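You operate a simulated robot arm through the tools that you are given. There is no shell and no other tool. Be economical: measure what you need, move in short steps, check, and stop when the job is done.

The job below is to be done with a simulated robot arm. You get a single attempt, and the scene is never put back.

TASK
Count the rivet boxes on the top of the panel table, then put as many of the silver nuts from the top of the panel table on the top of the tool shelf. Then put the green roller on the shelf of the mast bench. Then fetch the brush from the top of the panel table and stand it on top of the blue cover. Then fetch the blue buffer from the top of the panel table and set it on top of the orange cover there. Then take the clear cartridge and leave it on the top of the cream box. Then press the zero key two times. Then open the blue drawer, take the yellow collar and put it in the inside of the blue drawer, then shut the drawer. Do these in the order given. Set down upright: brush, clear cartridge.

The check looks at the end state, three seconds after you hand in, the way a careful person would. Anything else that was tipped, shoved, dropped, spilled or broken makes it a failure. Lids that push on must go on centred and level and be pressed home; caps that screw on are set level and turned clockwise until they are tight.

THE ROBOT
A 7-joint arm with a two-finger parallel gripper on a trunk, on a base that drives. Base frame: it is fixed to the floor where the robot stands at the start and does not move with it; the origin is under the middle of the robot, x ahead of it, y to its left, z up. Readings come in m, rad, newtons and seconds.
With the tool pointing down near the work surface it reaches from about 0.44 to 0.9 m from the robot's upright axis, wherever it stands. Its first joint turns from -0.297 to 2.199 rad. Places, roughly: blue buffer (6x6x2 cm) [1.1, 0.3, 0.8]; blue cover (11x15x5 cm) [-1.2, 0.5, 0.9]; blue drawer [1.1, 0.5, 0.7]; brush (3x3x19 cm) [0.9, 0.1, 0.9]; clear cartridge (5x5x11 cm) [0.7, 0.3, 0.9]; green roller (6x6x3 cm) [0.7, -0.3, 0.8]; inside of the blue drawer [1, 0.5, 0.7]; orange cover (11x15x5 cm) [0.8, 0.2, 0.8]; rivet box [1, 0, 0.75]; shelf of the mast bench [0.8, -1.8, 0.3]; silver nut (3x3x2 cm) [0.9, -0.3, 0.8]; silver nut (4x3x2 cm) [0.9, -0.2, 0.8]; top of the cream box (16x15 cm) [0.52, 0.08, 0.88]; top of the tool shelf [0.7, -3, 0.9]; yellow collar (5x5x2 cm) [-1.5, -0.1, 0.9]; zero key [-1.3, 0.2, 0.9]. Payload 1.57 kg.
The tool frame sits at the grasp point between the pads (the TCP): z along the fingers, y along the line on which they close. The tips reach 0.03 m beyond it. The gripper opens to 0.08 m. The fingers are 0.017 m wide and 0.012 m thick; the gripper's body (0.04 by 0.082 m) begins 0.08 m behind the TCP.
Orientation is that of the tool frame in the base frame, as a unit quaternion [x, y, z, w]. With the fingers straight down and closing along the base's y, the tool's x points along the base's -x, its y along +y and its z along -z.

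THE INTERFACE
- The arm moves only by the tool move_arm. Its arguments are lists of equal length, an entry for each row: "turn": the turn, a rotation vector about the base's x, y, z in rad, a list of three; "translation": the shift along the base's x, y, z in mm, a list of three; "grip": the opening, from 0 (shut) to 1 (fully open). In form: {"turn": [[rx, ry, rz], ...], "translation": [[tx, ty, tz], ...], "grip": [grip, ...]}. A call has 1 to 20 rows; each row shifts and turns the commanded pose from where the row before left it. A row lasts 0.2 s, in which the tool goes at most 0.05 m and 0.15 rad; a call with a longer step from one row to the next is refused whole, and so is a gripper value outside its range. A pose out of reach is approached as far as the arm can. The call stops where the force on the tool passes 40 N (or 10 N more than at its start, if that is more) or the arm is blocked; 0.2 s more then pass. Each finger travels about 0.045 m/s and halts on what it meets, pressing with about 43 N; the grip force reading is that of the motor and also rises with nothing between the fingers. The clock runs only during rows and for 0.2 s after the last one: add rows that do not move to give the fingers time. It gives the time, the measured TCP pose, the force on the tool (base axes), the opening and the grip force at its end, in the units of the frame above (readings bear some noise), with the torque about the TCP (base axes, N m) and any sound that the robot's microphone picked up.
- Cameras (640 x 400 px; columns grow to the right, rows downward): "scene" is now at [0.009, -0.2019, 1.3171]; the picture's right is [0.29, -0.96, 0.00], its down [-0.38, -0.11, -0.92] and it looks along [0.88, 0.27, -0.40] (base axes); focal length 274 px, centre (320, 200). "wrist" rides on the gripper at [0.072, -0.007, -0.122] in the tool frame; the picture's right is [0.09, 1.00, 0.00], its down [-0.84, 0.08, -0.54] and it looks along [-0.54, 0.05, 0.84] (tool axes); focal length 238 px, centre (320, 200). There is no depth. A picture from a camera that has moved, and an enlarged one, comes with that camera's place and axes in the base frame and with its lens.
- grab_frame(camera): a new picture of that camera. No time passes.
- move_column(by): slides the trunk up (or, below 0, down) by that many m; the arm and the scene camera ride with it, the base frame stays. It gives what a move gives, with no picture.
- base_move(legs): drives the robot by 1 to 6 legs, each [ahead, left, turn to the left] in m, m and rad, along the robot's own axes; the way and the turn of a leg run together, so that a leg with both is an arc; at most 1.5 m and 3.142 rad a leg. The arm and the cameras ride along, it lands a little off, and it stops where it bumps. It gives what a move gives.
- head_to(pan, tilt): turns the head with the scene camera to pan (to the left, within 1.902 rad either way) and tilt (down, from -0.506 to 1.204), counted from straight ahead of the robot. It gives what a move gives.
- close_up(camera, box): a new picture of the part [left, top, right, bottom] of that camera's present view, enlarged. No time passes.
- job_done(): hands the job in; it is judged then, once.

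Go step by step. Nothing tells you exact positions but the pictures and the camera data: compare them with the known pose of the tool, close in by small moves and look again before you grip or let go. The budget is 493 turns and 254 pictures, counting those below and the enlarged ones. Unless the task says otherwise, let go and move clear before handing in, and close with one line.

The tools are called as name(argument=value, ...) on one line, values as JSON. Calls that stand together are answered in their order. move_arm: Moves the arm, as the interface text tells. Its arguments: {"type":"object","properties":{"turn":{"type":"array","items":{"type":"array","items":{"type":"number"}}},"translation":{"type":"array","items":{"type":"array","items":{"type":"number"}}},"grip":{"type":"array","items":{"type":"number"}}},"required":["turn","translation","grip"]} The other tools are called the same way: move_column (by) slides the trunk up or down; base_move (legs) drives the base; head_to (pan, tilt) turns the head that bears the scene camera; grab_frame (camera) takes a picture; close_up (camera, box) takes an enlarged picture of a part of a camera's view; job_done () hands the job in.

At the start:

```text
time: 0.0
tool_pos: [0.4341, -0.0218, 1.1088]
orientation: [0.0, 1.0, -0.001, 0.0]
contact_force: [-0.3, -0.3, -0.7]
ft_torque: [0.04, 0.02, 0.0]
opening: 0.0801
finger_force: 0.0
trunk travel left (down, up): [-0.675, 0.115]
robot x, y, heading: [-0.0022, 0.0035, -0.004]
head pan, tilt: [0.295, 0.407]
```

scene: 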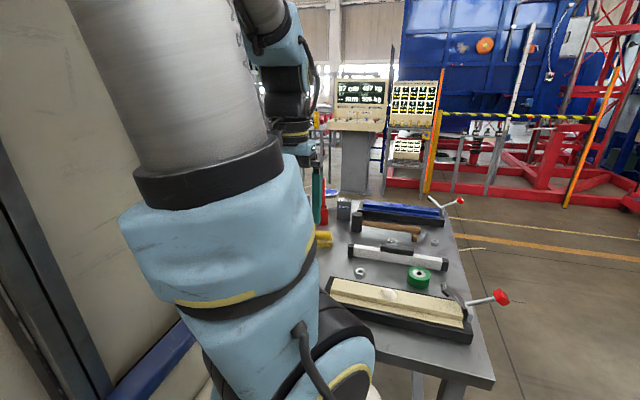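
wrist: 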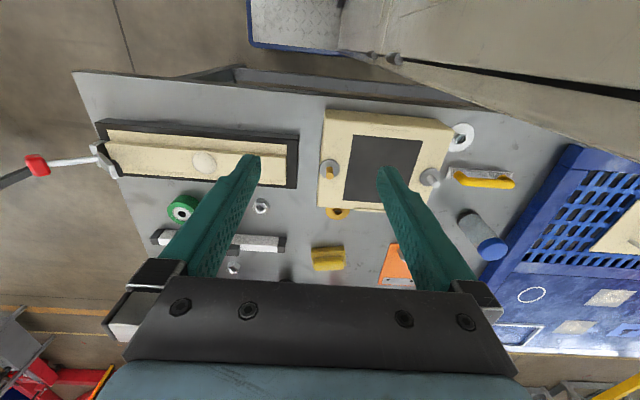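

The wrist view shows the panel table from above, and the arm blocks much of the scene view. I'll look around with the head first.

close_up(camera="wrist", box=[70, 60, 390, 290])

close_up(camera="scene", box=[300, 160, 520, 360])

head_to(pan=-0.3, tilt=0.6)

grab_frame(camera="scene")

```text
1.74 times, centred on (230, 175) of wrist
camera zoom: at [0.3617, -0.0278, 1.2295], right [-0.09, 1.0, 0.0], down [0.84, 0.08, 0.54], along [0.54, 0.05, -0.84], focal length 414 px, centre (476, 244)
```

zoom: 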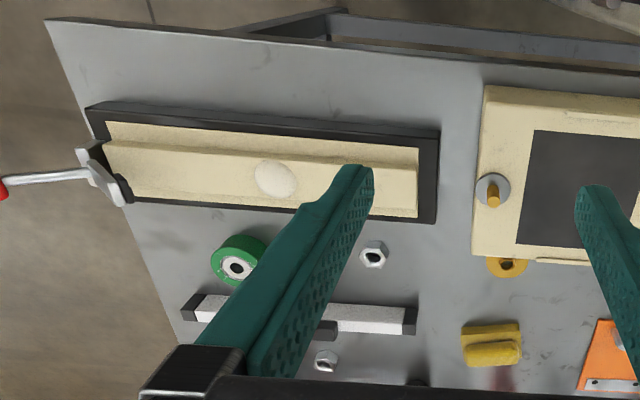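

```text
2.00 times, centred on (410, 260) of scene
camera zoom: at [0.009, -0.2019, 1.3171], right [0.29, -0.96, 0.0], down [-0.38, -0.11, -0.92], along [0.88, 0.27, -0.4], focal length 548 px, centre (140, 80)
```

zoom: 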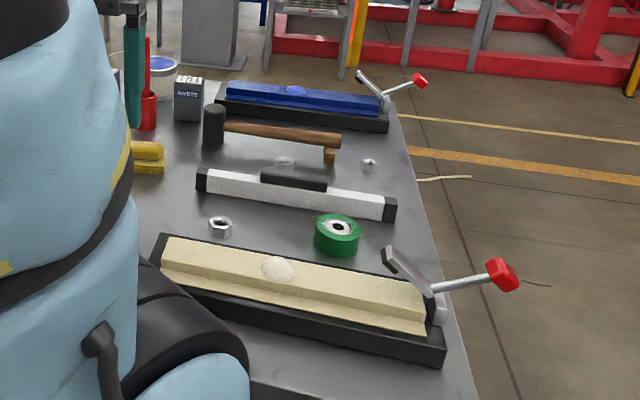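

```text
time: 1.0
tool_pos: [0.4324, -0.0216, 1.109]
orientation: [0.001, 1.0, 0.0, 0.0]
contact_force: [-0.2, -0.3, -0.3]
ft_torque: [-0.01, 0.0, 0.03]
opening: 0.0802
finger_force: 0.0
trunk travel left (down, up): [-0.675, 0.115]
robot x, y, heading: [-0.0003, 0.0016, 0.001]
head pan, tilt: [-0.3, 0.6]
```

```text
249 pictures are left
camera scene: at [0.0049, -0.2548, 1.2995], right [-0.29, -0.96, 0.0], down [-0.54, 0.17, -0.83], along [0.79, -0.24, -0.56], focal length 274 px, centre (320, 200)
```

scene: 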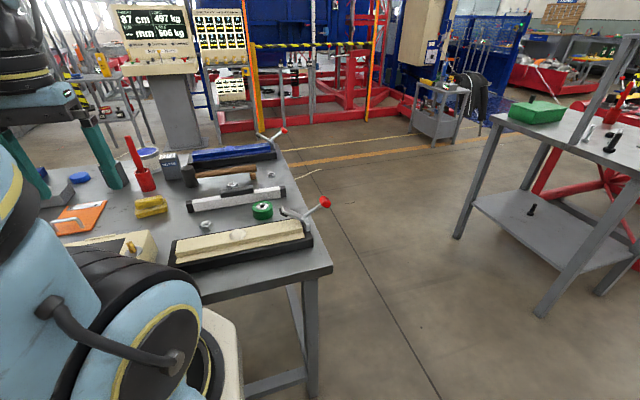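

The mast bench is off to the right, and a rivet box stands beside the hammer. I'll look closer at the table and around to the left.

close_up(camera="scene", box=[40, 120, 340, 290])

head_to(pan=1.2, tilt=0.5)

grab_frame(camera="scene")

head_to(pan=-1.4, tilt=0.4)

grab_frame(camera="scene")

head_to(pan=1.9, tilt=0.4)

grab_frame(camera="scene")

```text
2.13 times, centred on (190, 205) of scene
camera zoom: at [0.0049, -0.2548, 1.2995], right [-0.29, -0.96, 0.0], down [-0.54, 0.17, -0.83], along [0.79, -0.24, -0.56], focal length 585 px, centre (597, 189)
```

zoom: 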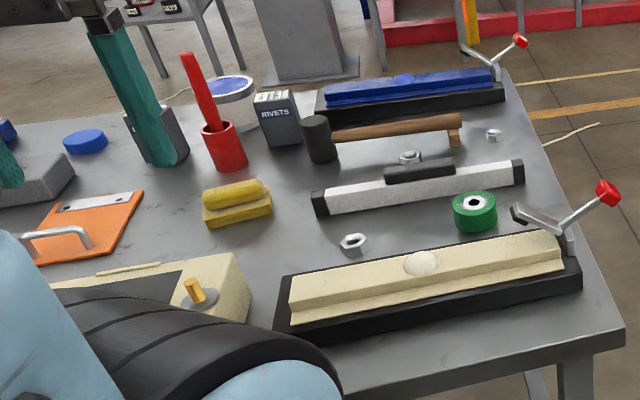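

```text
time: 2.6
tool_pos: [0.4339, -0.0212, 1.1077]
orientation: [0.0, 1.0, 0.0, 0.0]
contact_force: [0.2, -0.6, 0.2]
ft_torque: [-0.01, -0.02, 0.01]
opening: 0.0801
finger_force: 0.1
trunk travel left (down, up): [-0.675, 0.115]
robot x, y, heading: [0.0005, -0.0004, -0.002]
head pan, tilt: [1.201, 0.499]
```

```text
247 pictures are left
camera scene: at [-0.0466, -0.144, 1.3086], right [0.93, -0.36, 0.0], down [-0.17, -0.45, -0.88], along [0.32, 0.82, -0.48], focal length 274 px, centre (320, 200)
```

scene: 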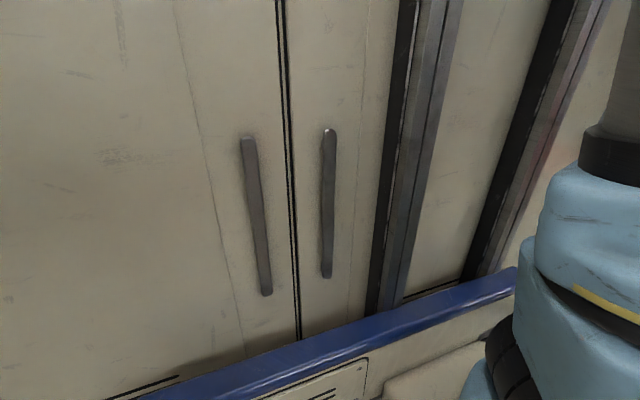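

```text
time: 4.9
tool_pos: [0.4333, -0.0218, 1.1082]
orientation: [0.0, 1.0, -0.001, 0.0]
contact_force: [-0.3, 0.3, -0.8]
ft_torque: [0.0, 0.0, 0.01]
opening: 0.0799
finger_force: 0.0
trunk travel left (down, up): [-0.675, 0.115]
robot x, y, heading: [0.0014, 0.0039, -0.001]
head pan, tilt: [-1.4, 0.4]
```

```text
246 pictures are left
camera scene: at [-0.0638, -0.32, 1.3177], right [-0.99, -0.17, 0.0], down [-0.07, 0.38, -0.92], along [0.16, -0.91, -0.39], focal length 274 px, centre (320, 200)
```

scene: 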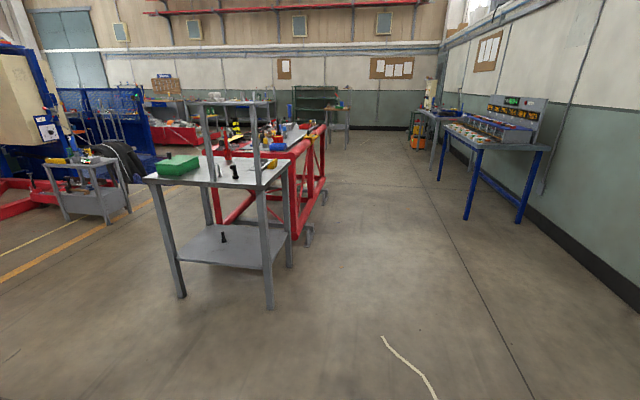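

```text
time: 7.7
tool_pos: [0.4334, -0.0218, 1.1077]
orientation: [0.0, 1.0, 0.0, 0.0]
contact_force: [-0.6, -0.2, -0.5]
ft_torque: [0.02, -0.01, -0.02]
opening: 0.0799
finger_force: 0.1
trunk travel left (down, up): [-0.675, 0.115]
robot x, y, heading: [-0.0029, -0.0005, 0.004]
head pan, tilt: [1.901, 0.4]
```

```text
245 pictures are left
camera scene: at [-0.1095, -0.1411, 1.3177], right [0.95, 0.32, 0.0], down [0.13, -0.37, -0.92], along [-0.3, 0.87, -0.39], focal length 274 px, centre (320, 200)
```

scene: 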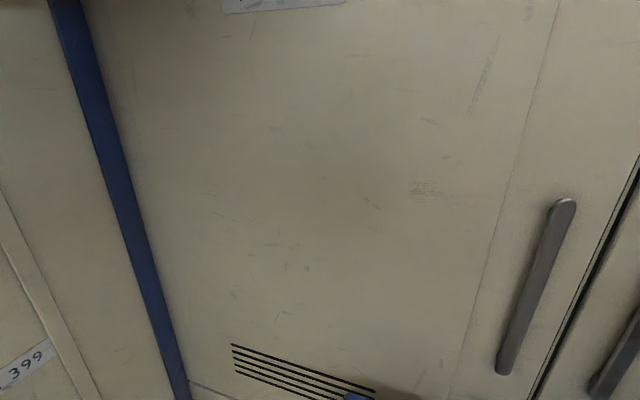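

Three silver nuts are visible, with one box marked RIVETS so far. I'll raise the trunk and move the arm left to survey the far part of the table.

move_column(by=0.11)

move_arm(turn=[[0, 0, 0], [0, 0, 0], [0, 0, 0], [0, 0, 0], [0, 0, 0], [0, 0, 0]], translation=[[30, 35, 0], [30, 35, 0], [30, 35, 0], [30, 35, 0], [0, 35, 0], [0, 0, 0]], grip=[1, 1, 1, 1, 1, 1])

grab_frame(camera="wrist")

head_to(pan=0.3, tilt=0.6)

grab_frame(camera="scene")

```text
time: 9.2
tool_pos: [0.4336, -0.0218, 1.2171]
orientation: [0.001, 1.0, 0.0, 0.0]
contact_force: [0.2, -0.2, 0.4]
ft_torque: [0.02, -0.03, -0.01]
opening: 0.0802
finger_force: 0.1
trunk travel left (down, up): [-0.785, 0.005]
robot x, y, heading: [-0.0038, -0.0008, -0.002]
head pan, tilt: [1.901, 0.4]
```

```text
time: 10.6
tool_pos: [0.5544, 0.1522, 1.2167]
orientation: [0.001, 1.0, 0.0, 0.0]
contact_force: [-1.2, -0.8, -0.6]
ft_torque: [0.02, -0.01, 0.02]
opening: 0.0798
finger_force: 0.1
trunk travel left (down, up): [-0.785, 0.005]
robot x, y, heading: [-0.0007, 0.0015, 0.003]
head pan, tilt: [1.901, 0.4]
```

```text
244 pictures are left
camera wrist: at [0.483, 0.1472, 1.3385], right [-0.09, 1.0, 0.0], down [0.84, 0.08, 0.54], along [0.54, 0.05, -0.84], focal length 238 px, centre (320, 200)
```

wrist: 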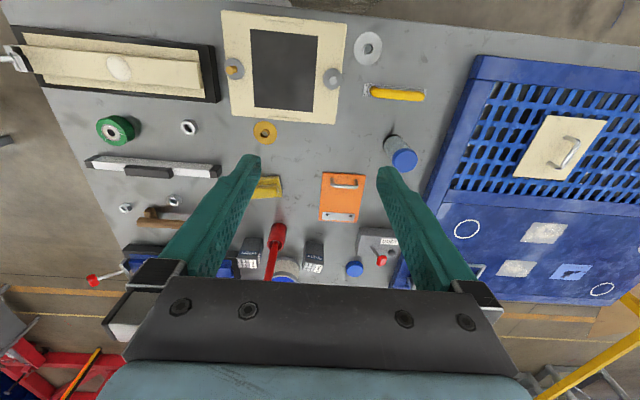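

```text
time: 12.2
tool_pos: [0.5538, 0.1519, 1.2173]
orientation: [0.0, 1.0, 0.0, 0.0]
contact_force: [-0.1, 0.7, 0.3]
ft_torque: [0.0, -0.02, -0.03]
opening: 0.0801
finger_force: 0.0
trunk travel left (down, up): [-0.785, 0.005]
robot x, y, heading: [-0.0002, -0.0015, 0.003]
head pan, tilt: [0.3, 0.6]
```

```text
243 pictures are left
camera scene: at [0.0049, -0.2026, 1.4095], right [0.3, -0.96, 0.0], down [-0.54, -0.17, -0.83], along [0.79, 0.24, -0.56], focal length 274 px, centre (320, 200)
```

scene: 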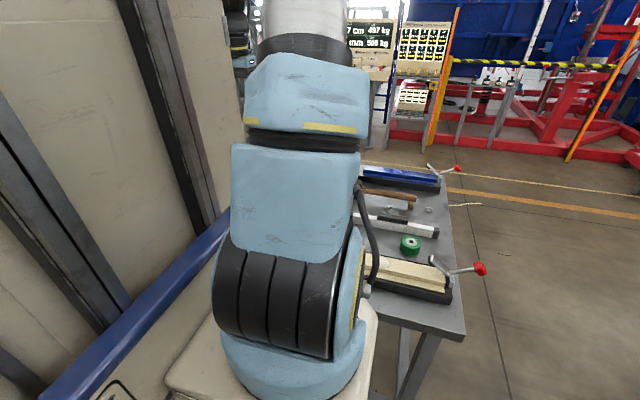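

A second box like the first shows at the back of the table. I'll zoom in.

close_up(camera="wrist", box=[220, 160, 440, 300])

close_up(camera="wrist", box=[60, 100, 280, 300])

move_arm(turn=[[0, -0.1, 0], [0, -0.1, 0], [0, -0.1, 0], [0, -0.1, 0], [0, 0, 0]], translation=[[0, 0, 0], [0, 0, 0], [0, 0, 0], [0, 0, 0], [0, 0, 0]], grip=[1, 1, 1, 1, 1])

grab_frame(camera="wrist")

```text
2.86 times, centred on (330, 230) of wrist
camera zoom: at [0.4828, 0.1468, 1.3386], right [-0.09, 1.0, 0.0], down [0.84, 0.08, 0.54], along [0.54, 0.05, -0.84], focal length 681 px, centre (291, 114)
```

zoom: 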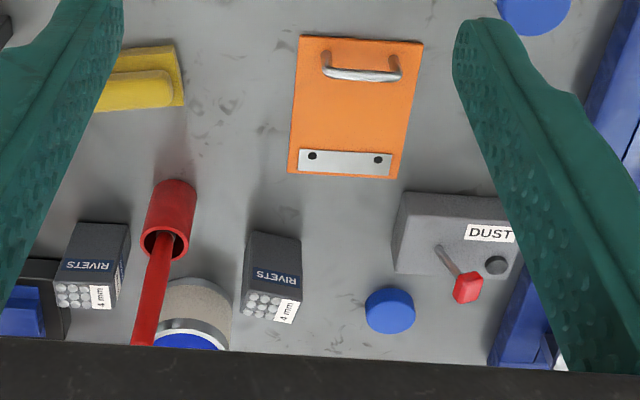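

```text
2.00 times, centred on (170, 200) of wrist
camera zoom: at [0.4828, 0.1468, 1.3386], right [-0.09, 1.0, 0.0], down [0.84, 0.08, 0.54], along [0.54, 0.05, -0.84], focal length 477 px, centre (620, 200)
```

zoom: 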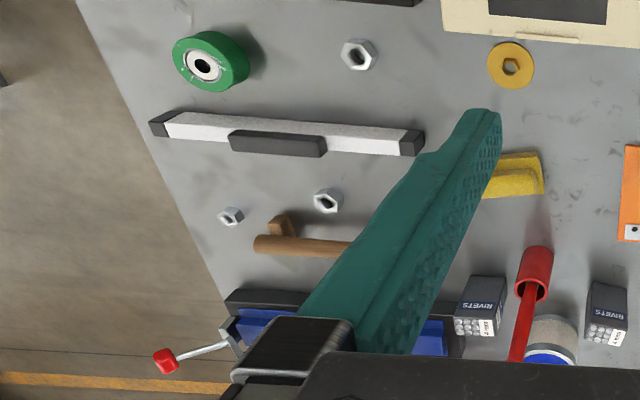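

```text
time: 13.4
tool_pos: [0.5534, 0.1523, 1.2175]
orientation: [0.0, 0.98, 0.0, 0.199]
contact_force: [0.1, 0.6, 0.3]
ft_torque: [-0.01, -0.03, 0.0]
opening: 0.08
finger_force: 0.1
trunk travel left (down, up): [-0.785, 0.005]
robot x, y, heading: [0.0015, 0.0011, 0.001]
head pan, tilt: [0.3, 0.6]
```

```text
240 pictures are left
camera wrist: at [0.4403, 0.1472, 1.3014], right [-0.08, 1.0, -0.04], down [0.56, 0.08, 0.83], along [0.82, 0.05, -0.56], focal length 238 px, centre (320, 200)
```

wrist: 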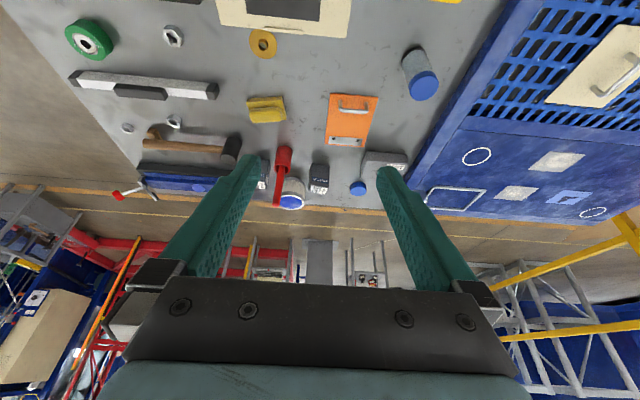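

I count two rivet boxes, so two silver nuts go to the tool shelf. I'll take the two by the hammer, estimated at (0.85,-0.20) and (0.88,-0.335) with the top at about 0.82. First I'll level the wrist and shift the base right.

move_arm(turn=[[0, 0.1, 0], [0, 0.1, 0], [0, 0.1, 0], [0, 0.1, 0], [0, 0, 0]], translation=[[0, -45, 0], [0, -45, 0], [0, -30, 0], [0, 0, 0], [0, 0, 0]], grip=[1, 1, 1, 1, 1])

base_move(legs=[[0, -0.3, 0]])

grab_frame(camera="wrist")

head_to(pan=0.15, tilt=0.6)

grab_frame(camera="scene")

```text
time: 14.6
tool_pos: [0.5515, 0.0327, 1.2168]
orientation: [0.0, 1.0, 0.0, -0.001]
contact_force: [-0.2, 0.2, -0.7]
ft_torque: [0.01, -0.02, 0.01]
opening: 0.0801
finger_force: 0.0
trunk travel left (down, up): [-0.785, 0.005]
robot x, y, heading: [0.0011, -0.0011, 0.001]
head pan, tilt: [0.3, 0.6]
```

```text
time: 16.6
tool_pos: [0.5527, -0.2651, 1.2173]
orientation: [0.002, 1.0, 0.0, 0.0]
contact_force: [-0.2, -0.9, -0.8]
ft_torque: [0.02, 0.0, -0.01]
opening: 0.0802
finger_force: 0.0
trunk travel left (down, up): [-0.785, 0.005]
robot x, y, heading: [0.0002, -0.2932, -0.005]
head pan, tilt: [0.3, 0.6]
```

```text
239 pictures are left
camera wrist: at [0.4806, -0.2704, 1.338], right [-0.09, 1.0, 0.0], down [0.84, 0.07, 0.54], along [0.54, 0.05, -0.84], focal length 238 px, centre (320, 200)
```

wrist: 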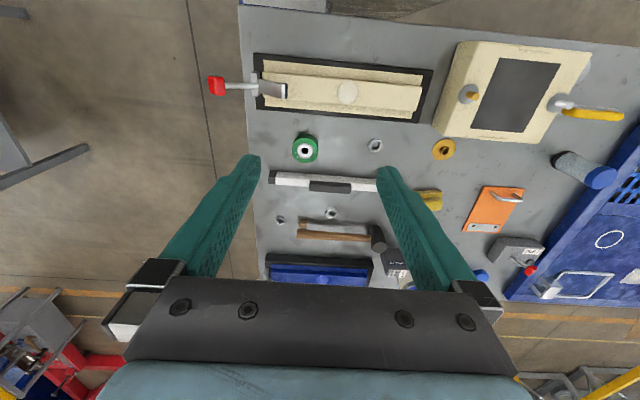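

```text
time: 17.3
tool_pos: [0.552, -0.264, 1.2164]
orientation: [0.002, 1.0, 0.0, 0.0]
contact_force: [0.8, -0.6, 0.7]
ft_torque: [-0.02, -0.01, 0.02]
opening: 0.0801
finger_force: 0.0
trunk travel left (down, up): [-0.785, 0.005]
robot x, y, heading: [0.0019, -0.2979, -0.003]
head pan, tilt: [0.15, 0.6]
```

```text
238 pictures are left
camera scene: at [0.0064, -0.5113, 1.4095], right [0.15, -0.99, 0.0], down [-0.56, -0.08, -0.83], along [0.82, 0.12, -0.56], focal length 274 px, centre (320, 200)
```

scene: 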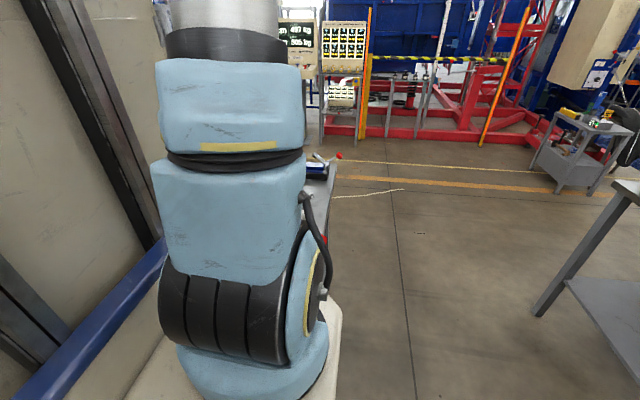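

Nut B is at about (0.848,-0.205) and nut C at about (0.88,-0.342). I'll move the tool above C for a nearer look.

move_arm(turn=[[0, 0, 0], [0, 0, 0], [0, 0, 0], [0, 0, 0], [0, 0, 0], [0, 0, 0], [0, 0, 0], [0, 0, 0], [0, 0, 0], [0, 0, 0], [0, 0, 0]], translation=[[33, -8, -26], [33, -8, -26], [33, -8, -26], [33, -8, -26], [33, -8, -26], [33, -8, -26], [33, -8, -26], [33, -8, -26], [33, -8, -26], [31, -6, -26], [0, 0, 0]], grip=[1, 1, 1, 1, 1, 1, 1, 1, 1, 1, 1])

grab_frame(camera="wrist")

```text
time: 19.7
tool_pos: [0.8796, -0.3437, 0.9568]
orientation: [0.002, 1.0, 0.0, 0.0]
contact_force: [-0.7, 0.0, 0.0]
ft_torque: [-0.01, -0.02, 0.0]
opening: 0.0801
finger_force: 0.0
trunk travel left (down, up): [-0.785, 0.005]
robot x, y, heading: [-0.0004, -0.2939, -0.001]
head pan, tilt: [0.15, 0.6]
```

```text
237 pictures are left
camera wrist: at [0.8074, -0.3504, 1.0776], right [-0.09, 1.0, 0.0], down [0.84, 0.07, 0.54], along [0.54, 0.05, -0.84], focal length 238 px, centre (320, 200)
```

wrist: 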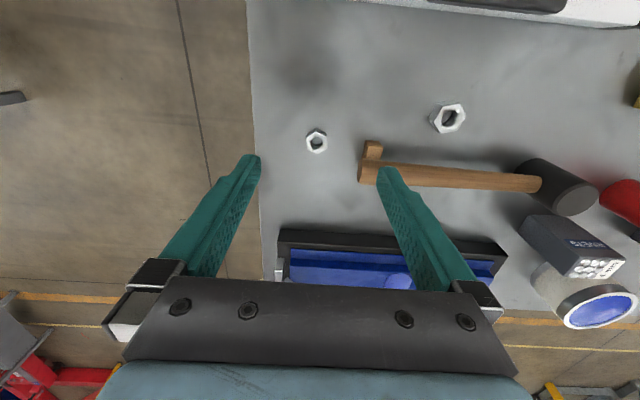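

close_up(camera="wrist", box=[280, 90, 480, 215])

```text
3.20 times, centred on (380, 152) of wrist
camera zoom: at [0.8074, -0.3504, 1.0776], right [-0.09, 1.0, 0.0], down [0.84, 0.07, 0.54], along [0.54, 0.05, -0.84], focal length 763 px, centre (128, 352)
```

zoom: 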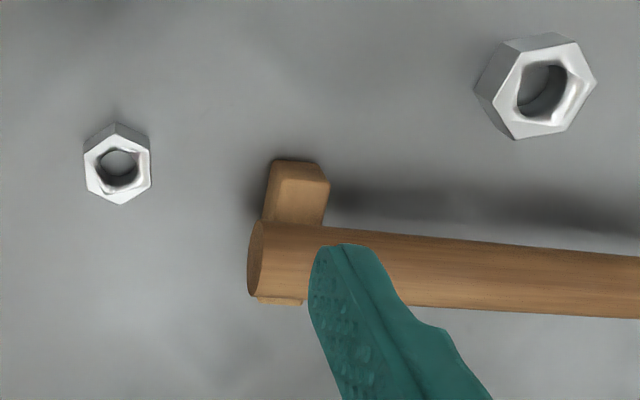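

The nut's flats already face the fingers. I'll step down and forward and re-measure.

move_arm(turn=[[0, 0, 0], [0, 0, 0], [0, 0, 0]], translation=[[10, 0, -40], [10, 0, -40], [0, 0, 0]], grip=[0.6, 0.6, 0.6])

close_up(camera="wrist", box=[240, 80, 440, 205])

```text
time: 20.5
tool_pos: [0.9009, -0.3425, 0.8774]
orientation: [0.002, 1.0, 0.0, 0.0]
contact_force: [-0.6, 0.9, 0.1]
ft_torque: [-0.02, 0.02, -0.01]
opening: 0.0481
finger_force: 0.0
trunk travel left (down, up): [-0.785, 0.005]
robot x, y, heading: [0.0003, -0.2978, -0.001]
head pan, tilt: [0.15, 0.6]
```

```text
3.20 times, centred on (340, 142) of wrist
camera zoom: at [0.8294, -0.3496, 0.9995], right [-0.09, 1.0, 0.0], down [0.84, 0.07, 0.54], along [0.54, 0.05, -0.84], focal length 763 px, centre (256, 384)
```

zoom: 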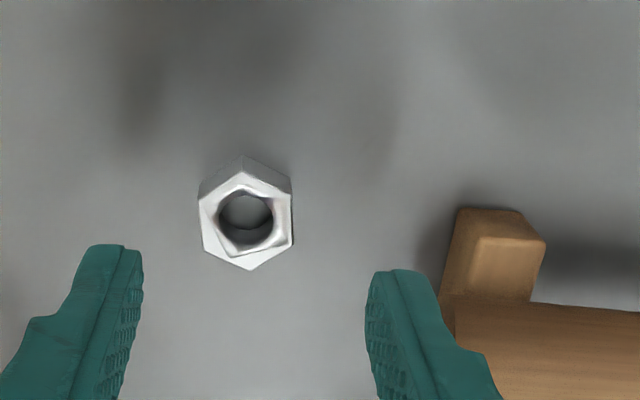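

The nut's top is at about z 0.797, with its centre at (0.906,-0.345). I'll come down most of the way.

move_arm(turn=[[0, 0, 0], [0, 0, 0], [0, 0, 0]], translation=[[5, -2, -25], [0, 0, -23], [0, 0, 0]], grip=[0.6, 0.6, 0.6])

close_up(camera="wrist", box=[240, 100, 440, 225])

```text
time: 21.3
tool_pos: [0.9023, -0.3434, 0.8297]
orientation: [0.002, 1.0, 0.0, 0.0]
contact_force: [0.1, 0.2, 0.7]
ft_torque: [-0.03, 0.01, 0.05]
opening: 0.0477
finger_force: 0.0
trunk travel left (down, up): [-0.785, 0.005]
robot x, y, heading: [-0.0043, -0.2965, -0.004]
head pan, tilt: [0.15, 0.6]
```

```text
3.20 times, centred on (340, 162) of wrist
camera zoom: at [0.8309, -0.3495, 0.9514], right [-0.09, 1.0, 0.0], down [0.84, 0.07, 0.54], along [0.54, 0.05, -0.84], focal length 763 px, centre (256, 320)
```

zoom: 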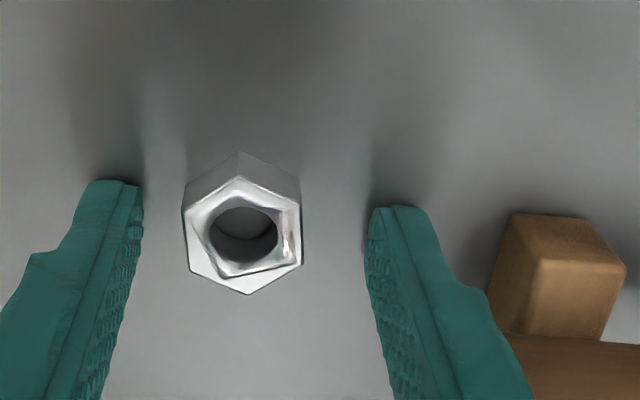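

The nut lies between the fingers at about (0.908,-0.345). I'll go down the last 17 mm and close.

move_arm(turn=[[0, 0, 0], [0, 0, 0], [0, 0, 0], [0, 0, 0], [0, 0, 0]], translation=[[4, -2, -9], [0, 0, -8], [0, 0, 0], [0, 0, 0], [0, 0, 0]], grip=[0.6, 0.6, 0, 0, 0])

close_up(camera="wrist", box=[240, 100, 440, 225])

```text
time: 21.8
tool_pos: [0.9032, -0.3456, 0.8312]
orientation: [0.002, 1.0, 0.003, 0.006]
contact_force: [-14.4, 3.7, 18.3]
ft_torque: [-0.37, 0.58, -0.43]
opening: 0.0452
finger_force: 0.0
out of reach, approached as far as the arm can: row 1
trunk travel left (down, up): [-0.785, 0.005]
robot x, y, heading: [-0.0033, -0.2979, -0.004]
head pan, tilt: [0.15, 0.6]
stopped in row 2: the force on the tool passed its limit at 51 N (the readings are from after the stop); the commanded pose is now the measured one
```

```text
3.20 times, centred on (340, 162) of wrist
camera zoom: at [0.8293, -0.3514, 0.9508], right [-0.09, 1.0, 0.0], down [0.83, 0.07, 0.55], along [0.55, 0.05, -0.83], focal length 763 px, centre (256, 320)
```

zoom: 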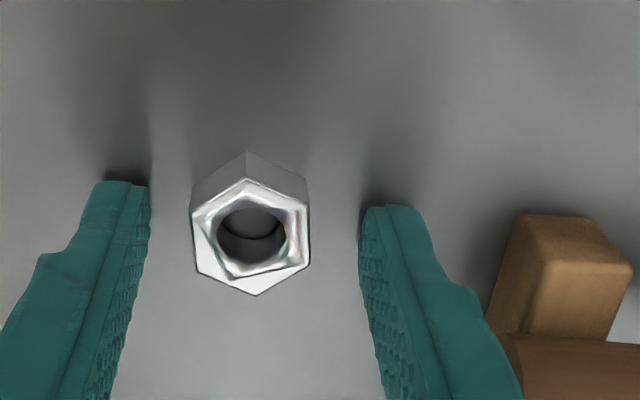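

The tips are touching the table, so the top is at about z 0.80, and x is at the reach limit. I'll lift 3 mm, pull x back 2 mm and close.

move_arm(turn=[[0, 0, 0], [0, 0, 0], [0, 0, 0], [0, 0, 0], [0, 0, 0], [0, 0, 0]], translation=[[-2, 0, 3], [0, 0, 0], [0, 0, 0], [0, 0, 0], [0, 0, 0], [0, 0, 0]], grip=[0.6, 0, 0, 0, 0, 0])

close_up(camera="wrist", box=[240, 100, 440, 225])

```text
time: 23.2
tool_pos: [0.9014, -0.3475, 0.8297]
orientation: [0.002, 1.0, 0.001, 0.006]
contact_force: [0.4, -0.6, 0.3]
ft_torque: [-0.02, 0.02, -0.01]
opening: 0.0227
finger_force: 34.8
trunk travel left (down, up): [-0.785, 0.005]
robot x, y, heading: [-0.0011, -0.2965, -0.005]
head pan, tilt: [0.15, 0.6]
```

```text
3.20 times, centred on (340, 162) of wrist
camera zoom: at [0.8283, -0.3527, 0.9509], right [-0.09, 1.0, 0.0], down [0.83, 0.07, 0.55], along [0.55, 0.05, -0.83], focal length 763 px, centre (256, 320)
```

zoom: 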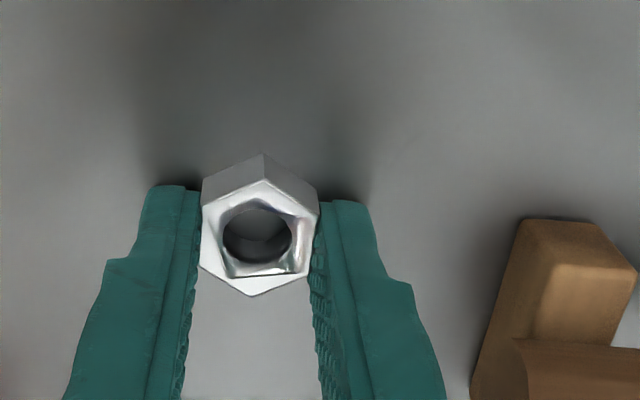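

The nut is gripped with a reading of 22.7 mm. I'll lift it, retract, and look along the way to the tool shelf.

move_arm(turn=[[0, 0, 0], [0, 0, 0], [0, 0, 0], [0, 0, 0], [0, 0, 0], [0, 0, 0], [0, 0, 0], [0, 0, 0], [0, 0, 0], [0, 0, 0], [0, 0, 0], [0, 0, 0], [0, 0, 0]], translation=[[0, 0, 30], [0, 0, 45], [0, 0, 45], [0, 0, 45], [-45, 0, 20], [-45, 0, 20], [-45, 0, 20], [-45, 0, 20], [-45, 0, 20], [-45, 0, 0], [-45, 0, 0], [-45, 0, 0], [-40, 0, 0]], grip=[0, 0, 0, 0, 0, 0, 0, 0, 0, 0, 0, 0, 0])

head_to(pan=-1.4, tilt=0.4)

base_move(legs=[[-0.3, 0, 0], [0, -1.0, 0]])

grab_frame(camera="scene")

grab_frame(camera="wrist")

```text
time: 26.0
tool_pos: [0.5044, -0.3451, 1.0935]
orientation: [0.001, 1.0, 0.001, 0.005]
contact_force: [-0.2, 0.2, -0.6]
ft_torque: [0.03, 0.01, 0.0]
opening: 0.0225
finger_force: 35.2
trunk travel left (down, up): [-0.785, 0.005]
robot x, y, heading: [-0.0032, -0.3001, 0.002]
head pan, tilt: [0.15, 0.6]
```

```text
time: 27.7
tool_pos: [0.506, -0.3451, 1.0933]
orientation: [0.002, 1.0, 0.001, 0.006]
contact_force: [-0.4, 0.3, -0.9]
ft_torque: [-0.02, -0.01, -0.02]
opening: 0.0228
finger_force: 35.6
trunk travel left (down, up): [-0.785, 0.005]
robot x, y, heading: [-0.0004, -0.2939, -0.001]
head pan, tilt: [-1.4, 0.4]
```

```text
time: 34.4
tool_pos: [0.201, -1.3254, 1.0944]
orientation: [0.007, 1.0, 0.001, 0.006]
contact_force: [0.7, 0.8, -0.1]
ft_torque: [0.0, 0.01, 0.03]
opening: 0.0227
finger_force: 35.1
trunk travel left (down, up): [-0.785, 0.005]
robot x, y, heading: [-0.3053, -1.2716, -0.02]
head pan, tilt: [-1.4, 0.4]
```

```text
231 pictures are left
camera scene: at [-0.3721, -1.5892, 1.4277], right [-0.99, -0.16, 0.0], down [-0.06, 0.38, -0.92], along [0.14, -0.91, -0.39], focal length 274 px, centre (320, 200)
```

scene: 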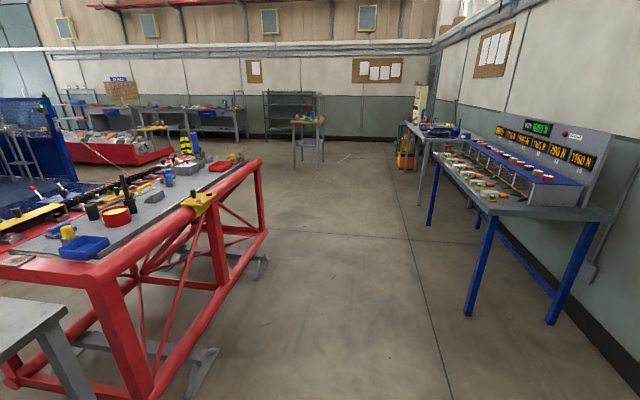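

```text
230 pictures are left
camera wrist: at [0.1278, -1.3297, 1.2145], right [-0.08, 1.0, 0.0], down [0.83, 0.06, 0.55], along [0.55, 0.04, -0.83], focal length 238 px, centre (320, 200)
```

wrist: 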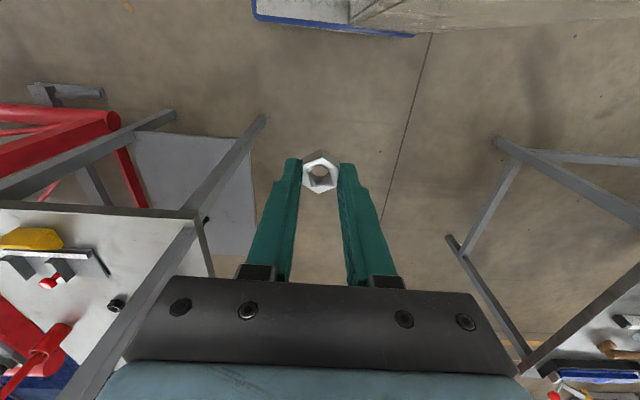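

The tool shelf is the red-framed bench ahead on the right. I'll drive further and inspect its top.

base_move(legs=[[0, -1.4, 0.02]])

head_to(pan=0.0, tilt=0.5)

grab_frame(camera="scene")

grab_frame(camera="wrist")

```text
time: 41.3
tool_pos: [0.1892, -2.7127, 1.0935]
orientation: [0.002, 1.0, 0.001, 0.005]
contact_force: [-0.6, 0.5, -0.7]
ft_torque: [0.0, 0.01, -0.03]
opening: 0.0225
finger_force: 35.2
trunk travel left (down, up): [-0.785, 0.005]
robot x, y, heading: [-0.3207, -2.6645, -0.008]
head pan, tilt: [-1.4, 0.4]
```

```text
time: 42.8
tool_pos: [0.1893, -2.7123, 1.0941]
orientation: [0.002, 1.0, 0.002, 0.005]
contact_force: [0.2, -0.9, -0.4]
ft_torque: [-0.01, 0.0, 0.01]
opening: 0.0226
finger_force: 35.6
trunk travel left (down, up): [-0.785, 0.005]
robot x, y, heading: [-0.3175, -2.6635, -0.002]
head pan, tilt: [0.0, 0.499]
```

```text
229 pictures are left
camera scene: at [-0.3051, -2.8928, 1.4186], right [0.0, -1.0, 0.0], down [-0.48, 0.0, -0.88], along [0.88, 0.0, -0.48], focal length 274 px, centre (320, 200)
```

scene: 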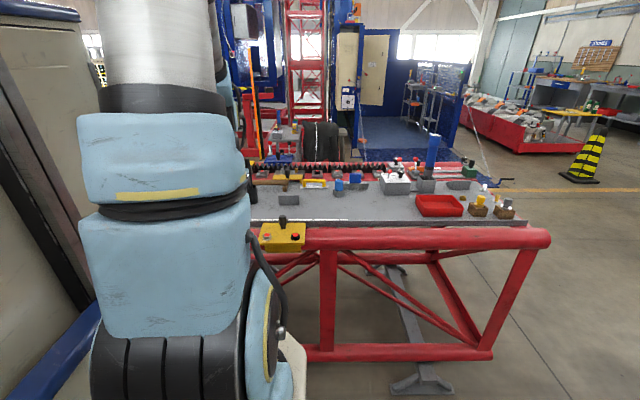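

```text
228 pictures are left
camera wrist: at [0.1164, -2.7187, 1.2145], right [-0.09, 1.0, 0.0], down [0.83, 0.07, 0.55], along [0.55, 0.05, -0.83], focal length 238 px, centre (320, 200)
```

wrist: 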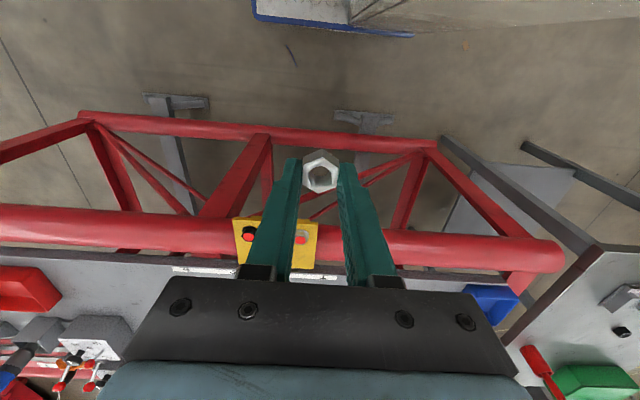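

close_up(camera="scene", box=[240, 120, 560, 280])

```text
2.00 times, centred on (400, 200) of scene
camera zoom: at [-0.3051, -2.8928, 1.4186], right [0.0, -1.0, 0.0], down [-0.48, 0.0, -0.88], along [0.88, 0.0, -0.48], focal length 548 px, centre (160, 200)
```

zoom: 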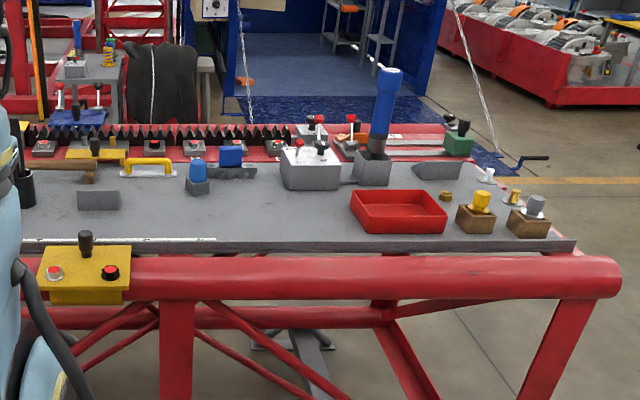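

There is clear room on the top around (0.6,-3.02). I'll drive in and bring the tool over it.

base_move(legs=[[0, -0.36, 0], [0.2, 0, 0]])

move_arm(turn=[[0, 0, 0], [0, 0, 0], [0, 0, 0], [0, 0, 0], [0, 0, 0]], translation=[[40, 0, 0], [40, 0, 0], [40, 0, 0], [40, 0, 0], [0, 0, 0]], grip=[0, 0, 0, 0, 0])

grab_frame(camera="wrist")

grab_frame(camera="scene")

```text
time: 46.4
tool_pos: [0.3921, -3.0735, 1.0939]
orientation: [-0.001, 1.0, 0.001, 0.005]
contact_force: [-0.2, -0.4, -0.2]
ft_torque: [-0.02, 0.01, 0.0]
opening: 0.0229
finger_force: 35.6
trunk travel left (down, up): [-0.785, 0.005]
robot x, y, heading: [-0.1165, -3.0296, 0.004]
head pan, tilt: [0.0, 0.499]
```

```text
time: 47.6
tool_pos: [0.5534, -3.0719, 1.0935]
orientation: [-0.001, 1.0, 0.001, 0.005]
contact_force: [-0.3, 0.1, -0.5]
ft_torque: [-0.01, -0.01, 0.02]
opening: 0.0228
finger_force: 35.2
trunk travel left (down, up): [-0.785, 0.005]
robot x, y, heading: [-0.118, -3.0271, 0.004]
head pan, tilt: [0.0, 0.499]
```

```text
226 pictures are left
camera wrist: at [0.4794, -3.0787, 1.2134], right [-0.1, 1.0, 0.0], down [0.83, 0.08, 0.55], along [0.55, 0.05, -0.83], focal length 238 px, centre (320, 200)
```

wrist: 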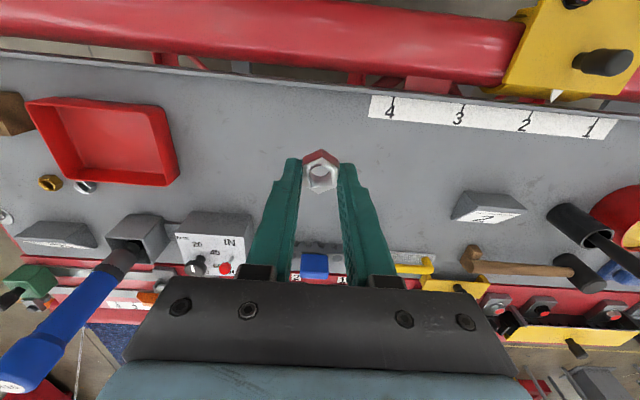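

```text
225 pictures are left
camera scene: at [-0.1008, -3.2568, 1.4186], right [0.0, -1.0, 0.0], down [-0.48, 0.0, -0.88], along [0.88, 0.0, -0.48], focal length 274 px, centre (320, 200)
```

scene: 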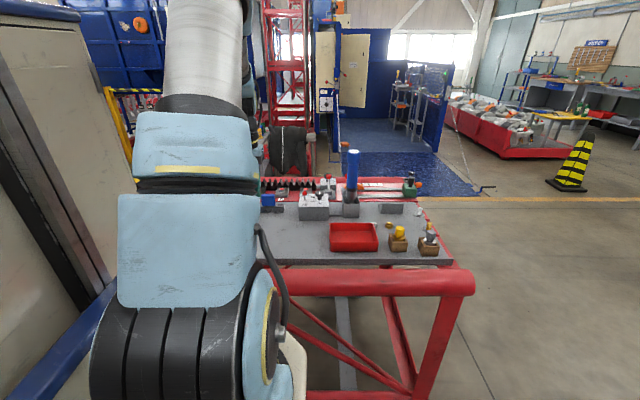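

The spot beneath is clear. I'll go down in steps.

move_arm(turn=[[0, 0, 0], [0, 0, 0], [0, 0, 0], [0, 0, 0]], translation=[[15, 0, -40], [15, 0, -40], [0, 0, -40], [0, 0, 0]], grip=[0, 0, 0, 0])

grab_frame(camera="wrist")

```text
time: 48.6
tool_pos: [0.583, -3.0722, 0.9706]
orientation: [-0.002, 1.0, 0.001, 0.006]
contact_force: [-1.1, 0.4, -0.6]
ft_torque: [-0.02, 0.0, 0.0]
opening: 0.0229
finger_force: 35.3
trunk travel left (down, up): [-0.785, 0.005]
robot x, y, heading: [-0.1122, -3.0284, 0.002]
head pan, tilt: [0.0, 0.499]
```

```text
224 pictures are left
camera wrist: at [0.5099, -3.0791, 1.0917], right [-0.1, 1.0, 0.0], down [0.83, 0.08, 0.55], along [0.55, 0.05, -0.83], focal length 238 px, centre (320, 200)
```

wrist: 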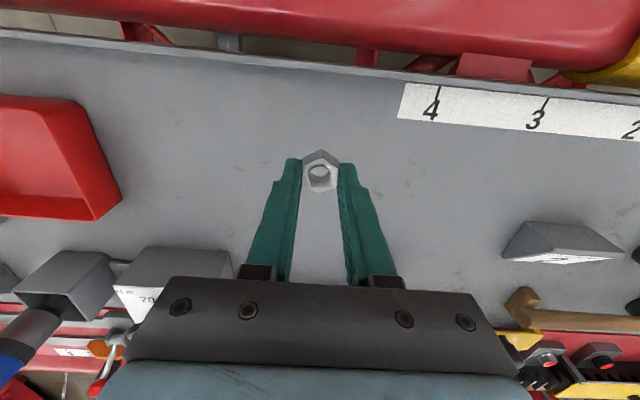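

The shelf top is at about z 0.86. I'll descend to near it and then slowly to contact.

move_arm(turn=[[0, 0, 0], [0, 0, 0], [0, 0, 0], [0, 0, 0], [0, 0, 0], [0, 0, 0], [0, 0, 0]], translation=[[0, 0, -30], [0, 0, -20], [0, 0, -7], [0, 0, -7], [0, 0, -5], [0, 0, -5], [0, 0, 0]], grip=[0, 0, 0, 0, 0, 0, 0])

grab_frame(camera="wrist")

```text
time: 50.2
tool_pos: [0.5837, -3.073, 0.8984]
orientation: [-0.002, 1.0, 0.0, 0.005]
contact_force: [1.5, 0.7, -1.0]
ft_torque: [-0.01, -0.03, -0.01]
opening: 0.0227
finger_force: 34.6
trunk travel left (down, up): [-0.785, 0.005]
robot x, y, heading: [-0.1163, -3.0259, 0.004]
head pan, tilt: [0.0, 0.499]
```

```text
223 pictures are left
camera wrist: at [0.5107, -3.0792, 1.0197], right [-0.1, 1.0, 0.0], down [0.83, 0.08, 0.55], along [0.55, 0.05, -0.83], focal length 238 px, centre (320, 200)
```

wrist: 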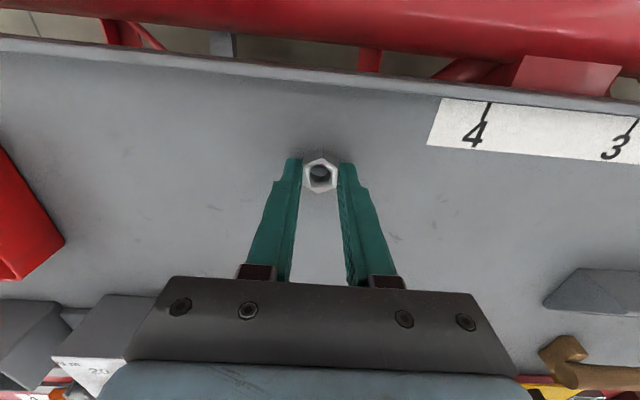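

move_arm(turn=[[0, 0, 0], [0, 0, 0], [0, 0, 0], [0, 0, 0], [0, 0, 0], [0, 0, 0], [0, 0, 0]], translation=[[0, 0, -2], [0, 0, -2], [0, 0, -2], [0, 0, -2], [0, 0, -2], [0, 0, -2], [0, 0, 0]], grip=[0, 0, 0, 0, 0, 0, 0])

close_up(camera="wrist", box=[240, 100, 440, 225])

```text
time: 51.4
tool_pos: [0.5839, -3.0734, 0.8935]
orientation: [-0.002, 1.0, 0.0, 0.008]
contact_force: [-10.0, -0.2, 23.5]
ft_torque: [-0.26, 0.45, -0.05]
opening: 0.0227
finger_force: 35.7
trunk travel left (down, up): [-0.785, 0.005]
robot x, y, heading: [-0.1157, -3.029, -0.0]
head pan, tilt: [0.0, 0.499]
stopped in row 6: the force on the tool passed its limit at 45 N (the readings are from after the stop); the commanded pose is now the measured one
```

```text
3.20 times, centred on (340, 162) of wrist
camera zoom: at [0.5099, -3.0799, 1.0144], right [-0.1, 1.0, 0.0], down [0.83, 0.08, 0.56], along [0.55, 0.05, -0.83], focal length 763 px, centre (256, 320)
```

zoom: 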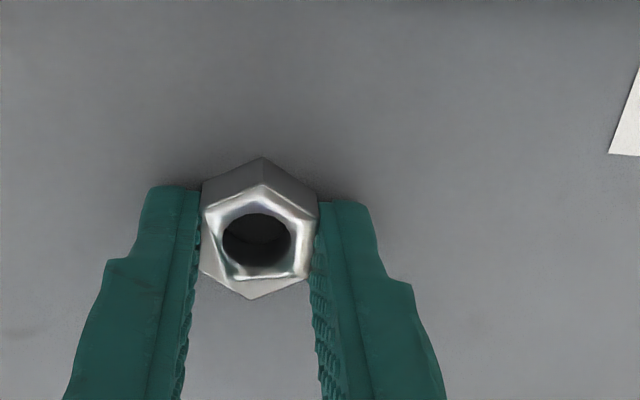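

The nut is in contact with the shelf top. I'll open the fingers and lift away.

move_arm(turn=[[0, 0, 0], [0, 0, 0], [0, 0, 0], [0, 0, 0], [0, 0, 0], [0, 0, 0], [0, 0, 0], [0, 0, 0]], translation=[[0, 0, 1], [0, 0, 0], [0, 0, 0], [0, 0, 30], [0, 0, 45], [0, 0, 45], [-30, 0, 40], [-40, 0, 40]], grip=[0.3, 0.6, 0.6, 0.6, 0.6, 0.6, 0.6, 0.6])

grab_frame(camera="wrist")

```text
refused: row 8 steps farther than a row can; nothing moved
```

```text
221 pictures are left
camera wrist: at [0.5099, -3.0799, 1.0144], right [-0.1, 1.0, 0.0], down [0.83, 0.08, 0.56], along [0.55, 0.05, -0.83], focal length 238 px, centre (320, 200)
```

wrist: 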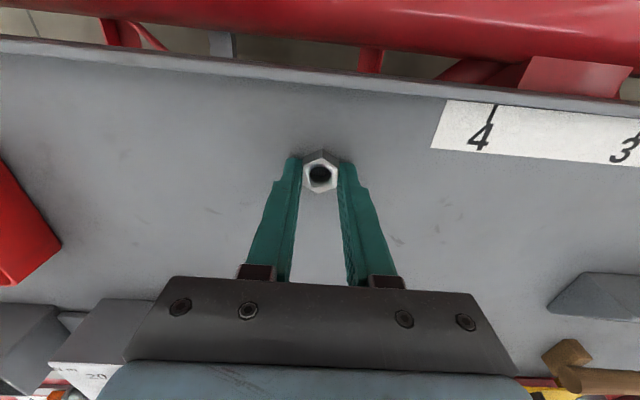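

move_arm(turn=[[0, 0, 0], [0, 0, 0], [0, 0, 0], [0, 0, 0], [0, 0, 0], [0, 0, 0], [0, 0, 0], [0, 0, 0]], translation=[[0, 0, 1], [0, 0, 0], [0, 0, 0], [0, 0, 30], [0, 0, 45], [0, 0, 45], [-30, 0, 35], [-30, 0, 35]], grip=[0.3, 0.6, 0.6, 0.6, 0.6, 0.6, 0.6, 0.6])

grab_frame(camera="wrist")

```text
time: 53.2
tool_pos: [0.5247, -3.0738, 1.0856]
orientation: [-0.002, 1.0, 0.0, 0.008]
contact_force: [0.7, 0.9, -0.2]
ft_torque: [0.0, 0.03, 0.01]
opening: 0.0477
finger_force: 0.0
trunk travel left (down, up): [-0.785, 0.005]
robot x, y, heading: [-0.1143, -3.0312, 0.002]
head pan, tilt: [0.0, 0.499]
```

```text
220 pictures are left
camera wrist: at [0.4512, -3.0809, 1.2067], right [-0.1, 1.0, 0.0], down [0.83, 0.08, 0.55], along [0.55, 0.05, -0.83], focal length 238 px, centre (320, 200)
```

wrist: 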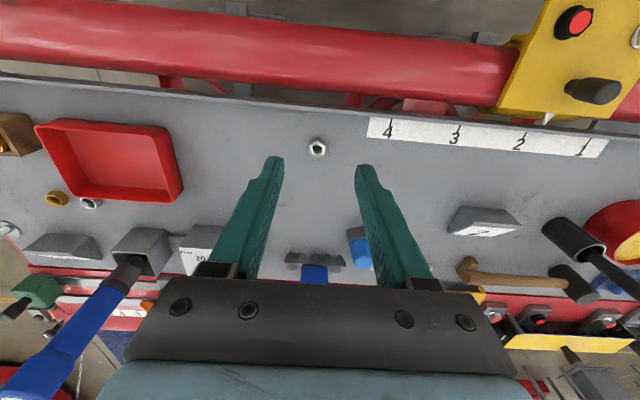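

The first nut sits on the tool shelf. I'll drive back for the second one.

move_arm(turn=[[0, 0, 0], [0, 0, 0], [0, 0, 0]], translation=[[-45, 0, 0], [-45, 0, 0], [-40, 0, 0]], grip=[0.6, 0.6, 0.6])

base_move(legs=[[-0.2, 0, 0], [0, 1.4, 0], [0, 1.45, 0]])

```text
time: 54.0
tool_pos: [0.3938, -3.0743, 1.0845]
orientation: [-0.002, 1.0, 0.001, 0.007]
contact_force: [-0.5, -0.6, -0.2]
ft_torque: [0.03, 0.01, 0.01]
opening: 0.048
finger_force: 0.1
trunk travel left (down, up): [-0.785, 0.005]
robot x, y, heading: [-0.1156, -3.0284, 0.0]
head pan, tilt: [0.0, 0.499]
```

```text
time: 68.9
tool_pos: [0.2159, -0.2644, 1.0852]
orientation: [0.013, 1.0, 0.0, 0.008]
contact_force: [-0.1, -0.9, -0.8]
ft_torque: [0.0, -0.01, -0.03]
opening: 0.048
finger_force: 0.0
trunk travel left (down, up): [-0.785, 0.005]
robot x, y, heading: [-0.2959, -0.2058, -0.024]
head pan, tilt: [0.0, 0.499]
```

base_move(legs=[[0, 0, 0.024], [0.3, 0, 0]])

move_arm(turn=[[0, 0, 0], [0, 0, 0], [0, 0, 0], [0, 0, 0], [0, 0, 0], [0, 0, 0], [0, 0, 0], [0, 0, 0], [0, 0, 0]], translation=[[40, 6, -20], [40, 6, -20], [40, 6, -20], [40, 6, -20], [40, 6, -20], [40, 6, -15], [40, 6, -15], [40, 6, -10], [0, 0, 0]], grip=[0.7, 0.7, 0.7, 0.7, 0.7, 0.7, 0.7, 0.7, 0.7])

grab_frame(camera="wrist")

```text
time: 71.3
tool_pos: [0.5137, -0.2478, 1.0856]
orientation: [-0.004, 1.0, 0.001, 0.007]
contact_force: [-0.4, 0.7, -0.2]
ft_torque: [0.0, 0.0, -0.02]
opening: 0.0479
finger_force: 0.0
trunk travel left (down, up): [-0.785, 0.005]
robot x, y, heading: [0.0078, -0.203, 0.009]
head pan, tilt: [0.0, 0.499]
```

```text
time: 73.3
tool_pos: [0.8325, -0.1974, 0.9428]
orientation: [-0.004, 1.0, 0.001, 0.007]
contact_force: [-0.6, 0.8, 0.6]
ft_torque: [-0.01, -0.01, -0.02]
opening: 0.056
finger_force: 0.1
trunk travel left (down, up): [-0.785, 0.005]
robot x, y, heading: [0.0055, -0.2018, 0.007]
head pan, tilt: [0.0, 0.499]
```

```text
219 pictures are left
camera wrist: at [0.7603, -0.2045, 1.063], right [-0.1, 0.99, 0.0], down [0.83, 0.08, 0.56], along [0.55, 0.06, -0.83], focal length 238 px, centre (320, 200)
```

wrist: 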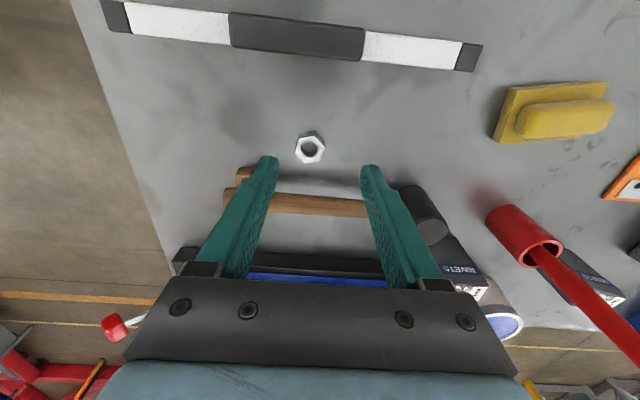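

close_up(camera="wrist", box=[230, 100, 390, 200])

```text
4.00 times, centred on (310, 150) of wrist
camera zoom: at [0.7603, -0.2045, 1.063], right [-0.1, 0.99, 0.0], down [0.83, 0.08, 0.56], along [0.55, 0.06, -0.83], focal length 953 px, centre (360, 400)
```

zoom: 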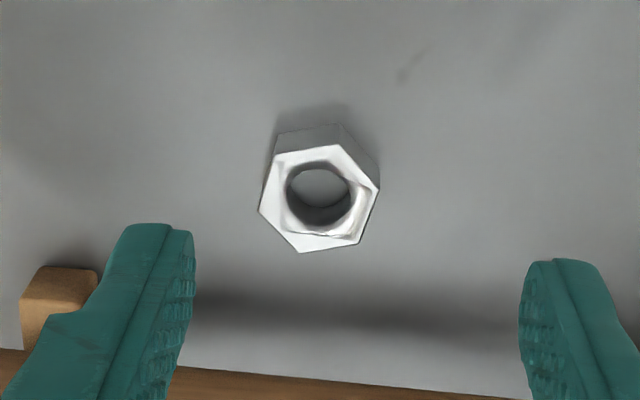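

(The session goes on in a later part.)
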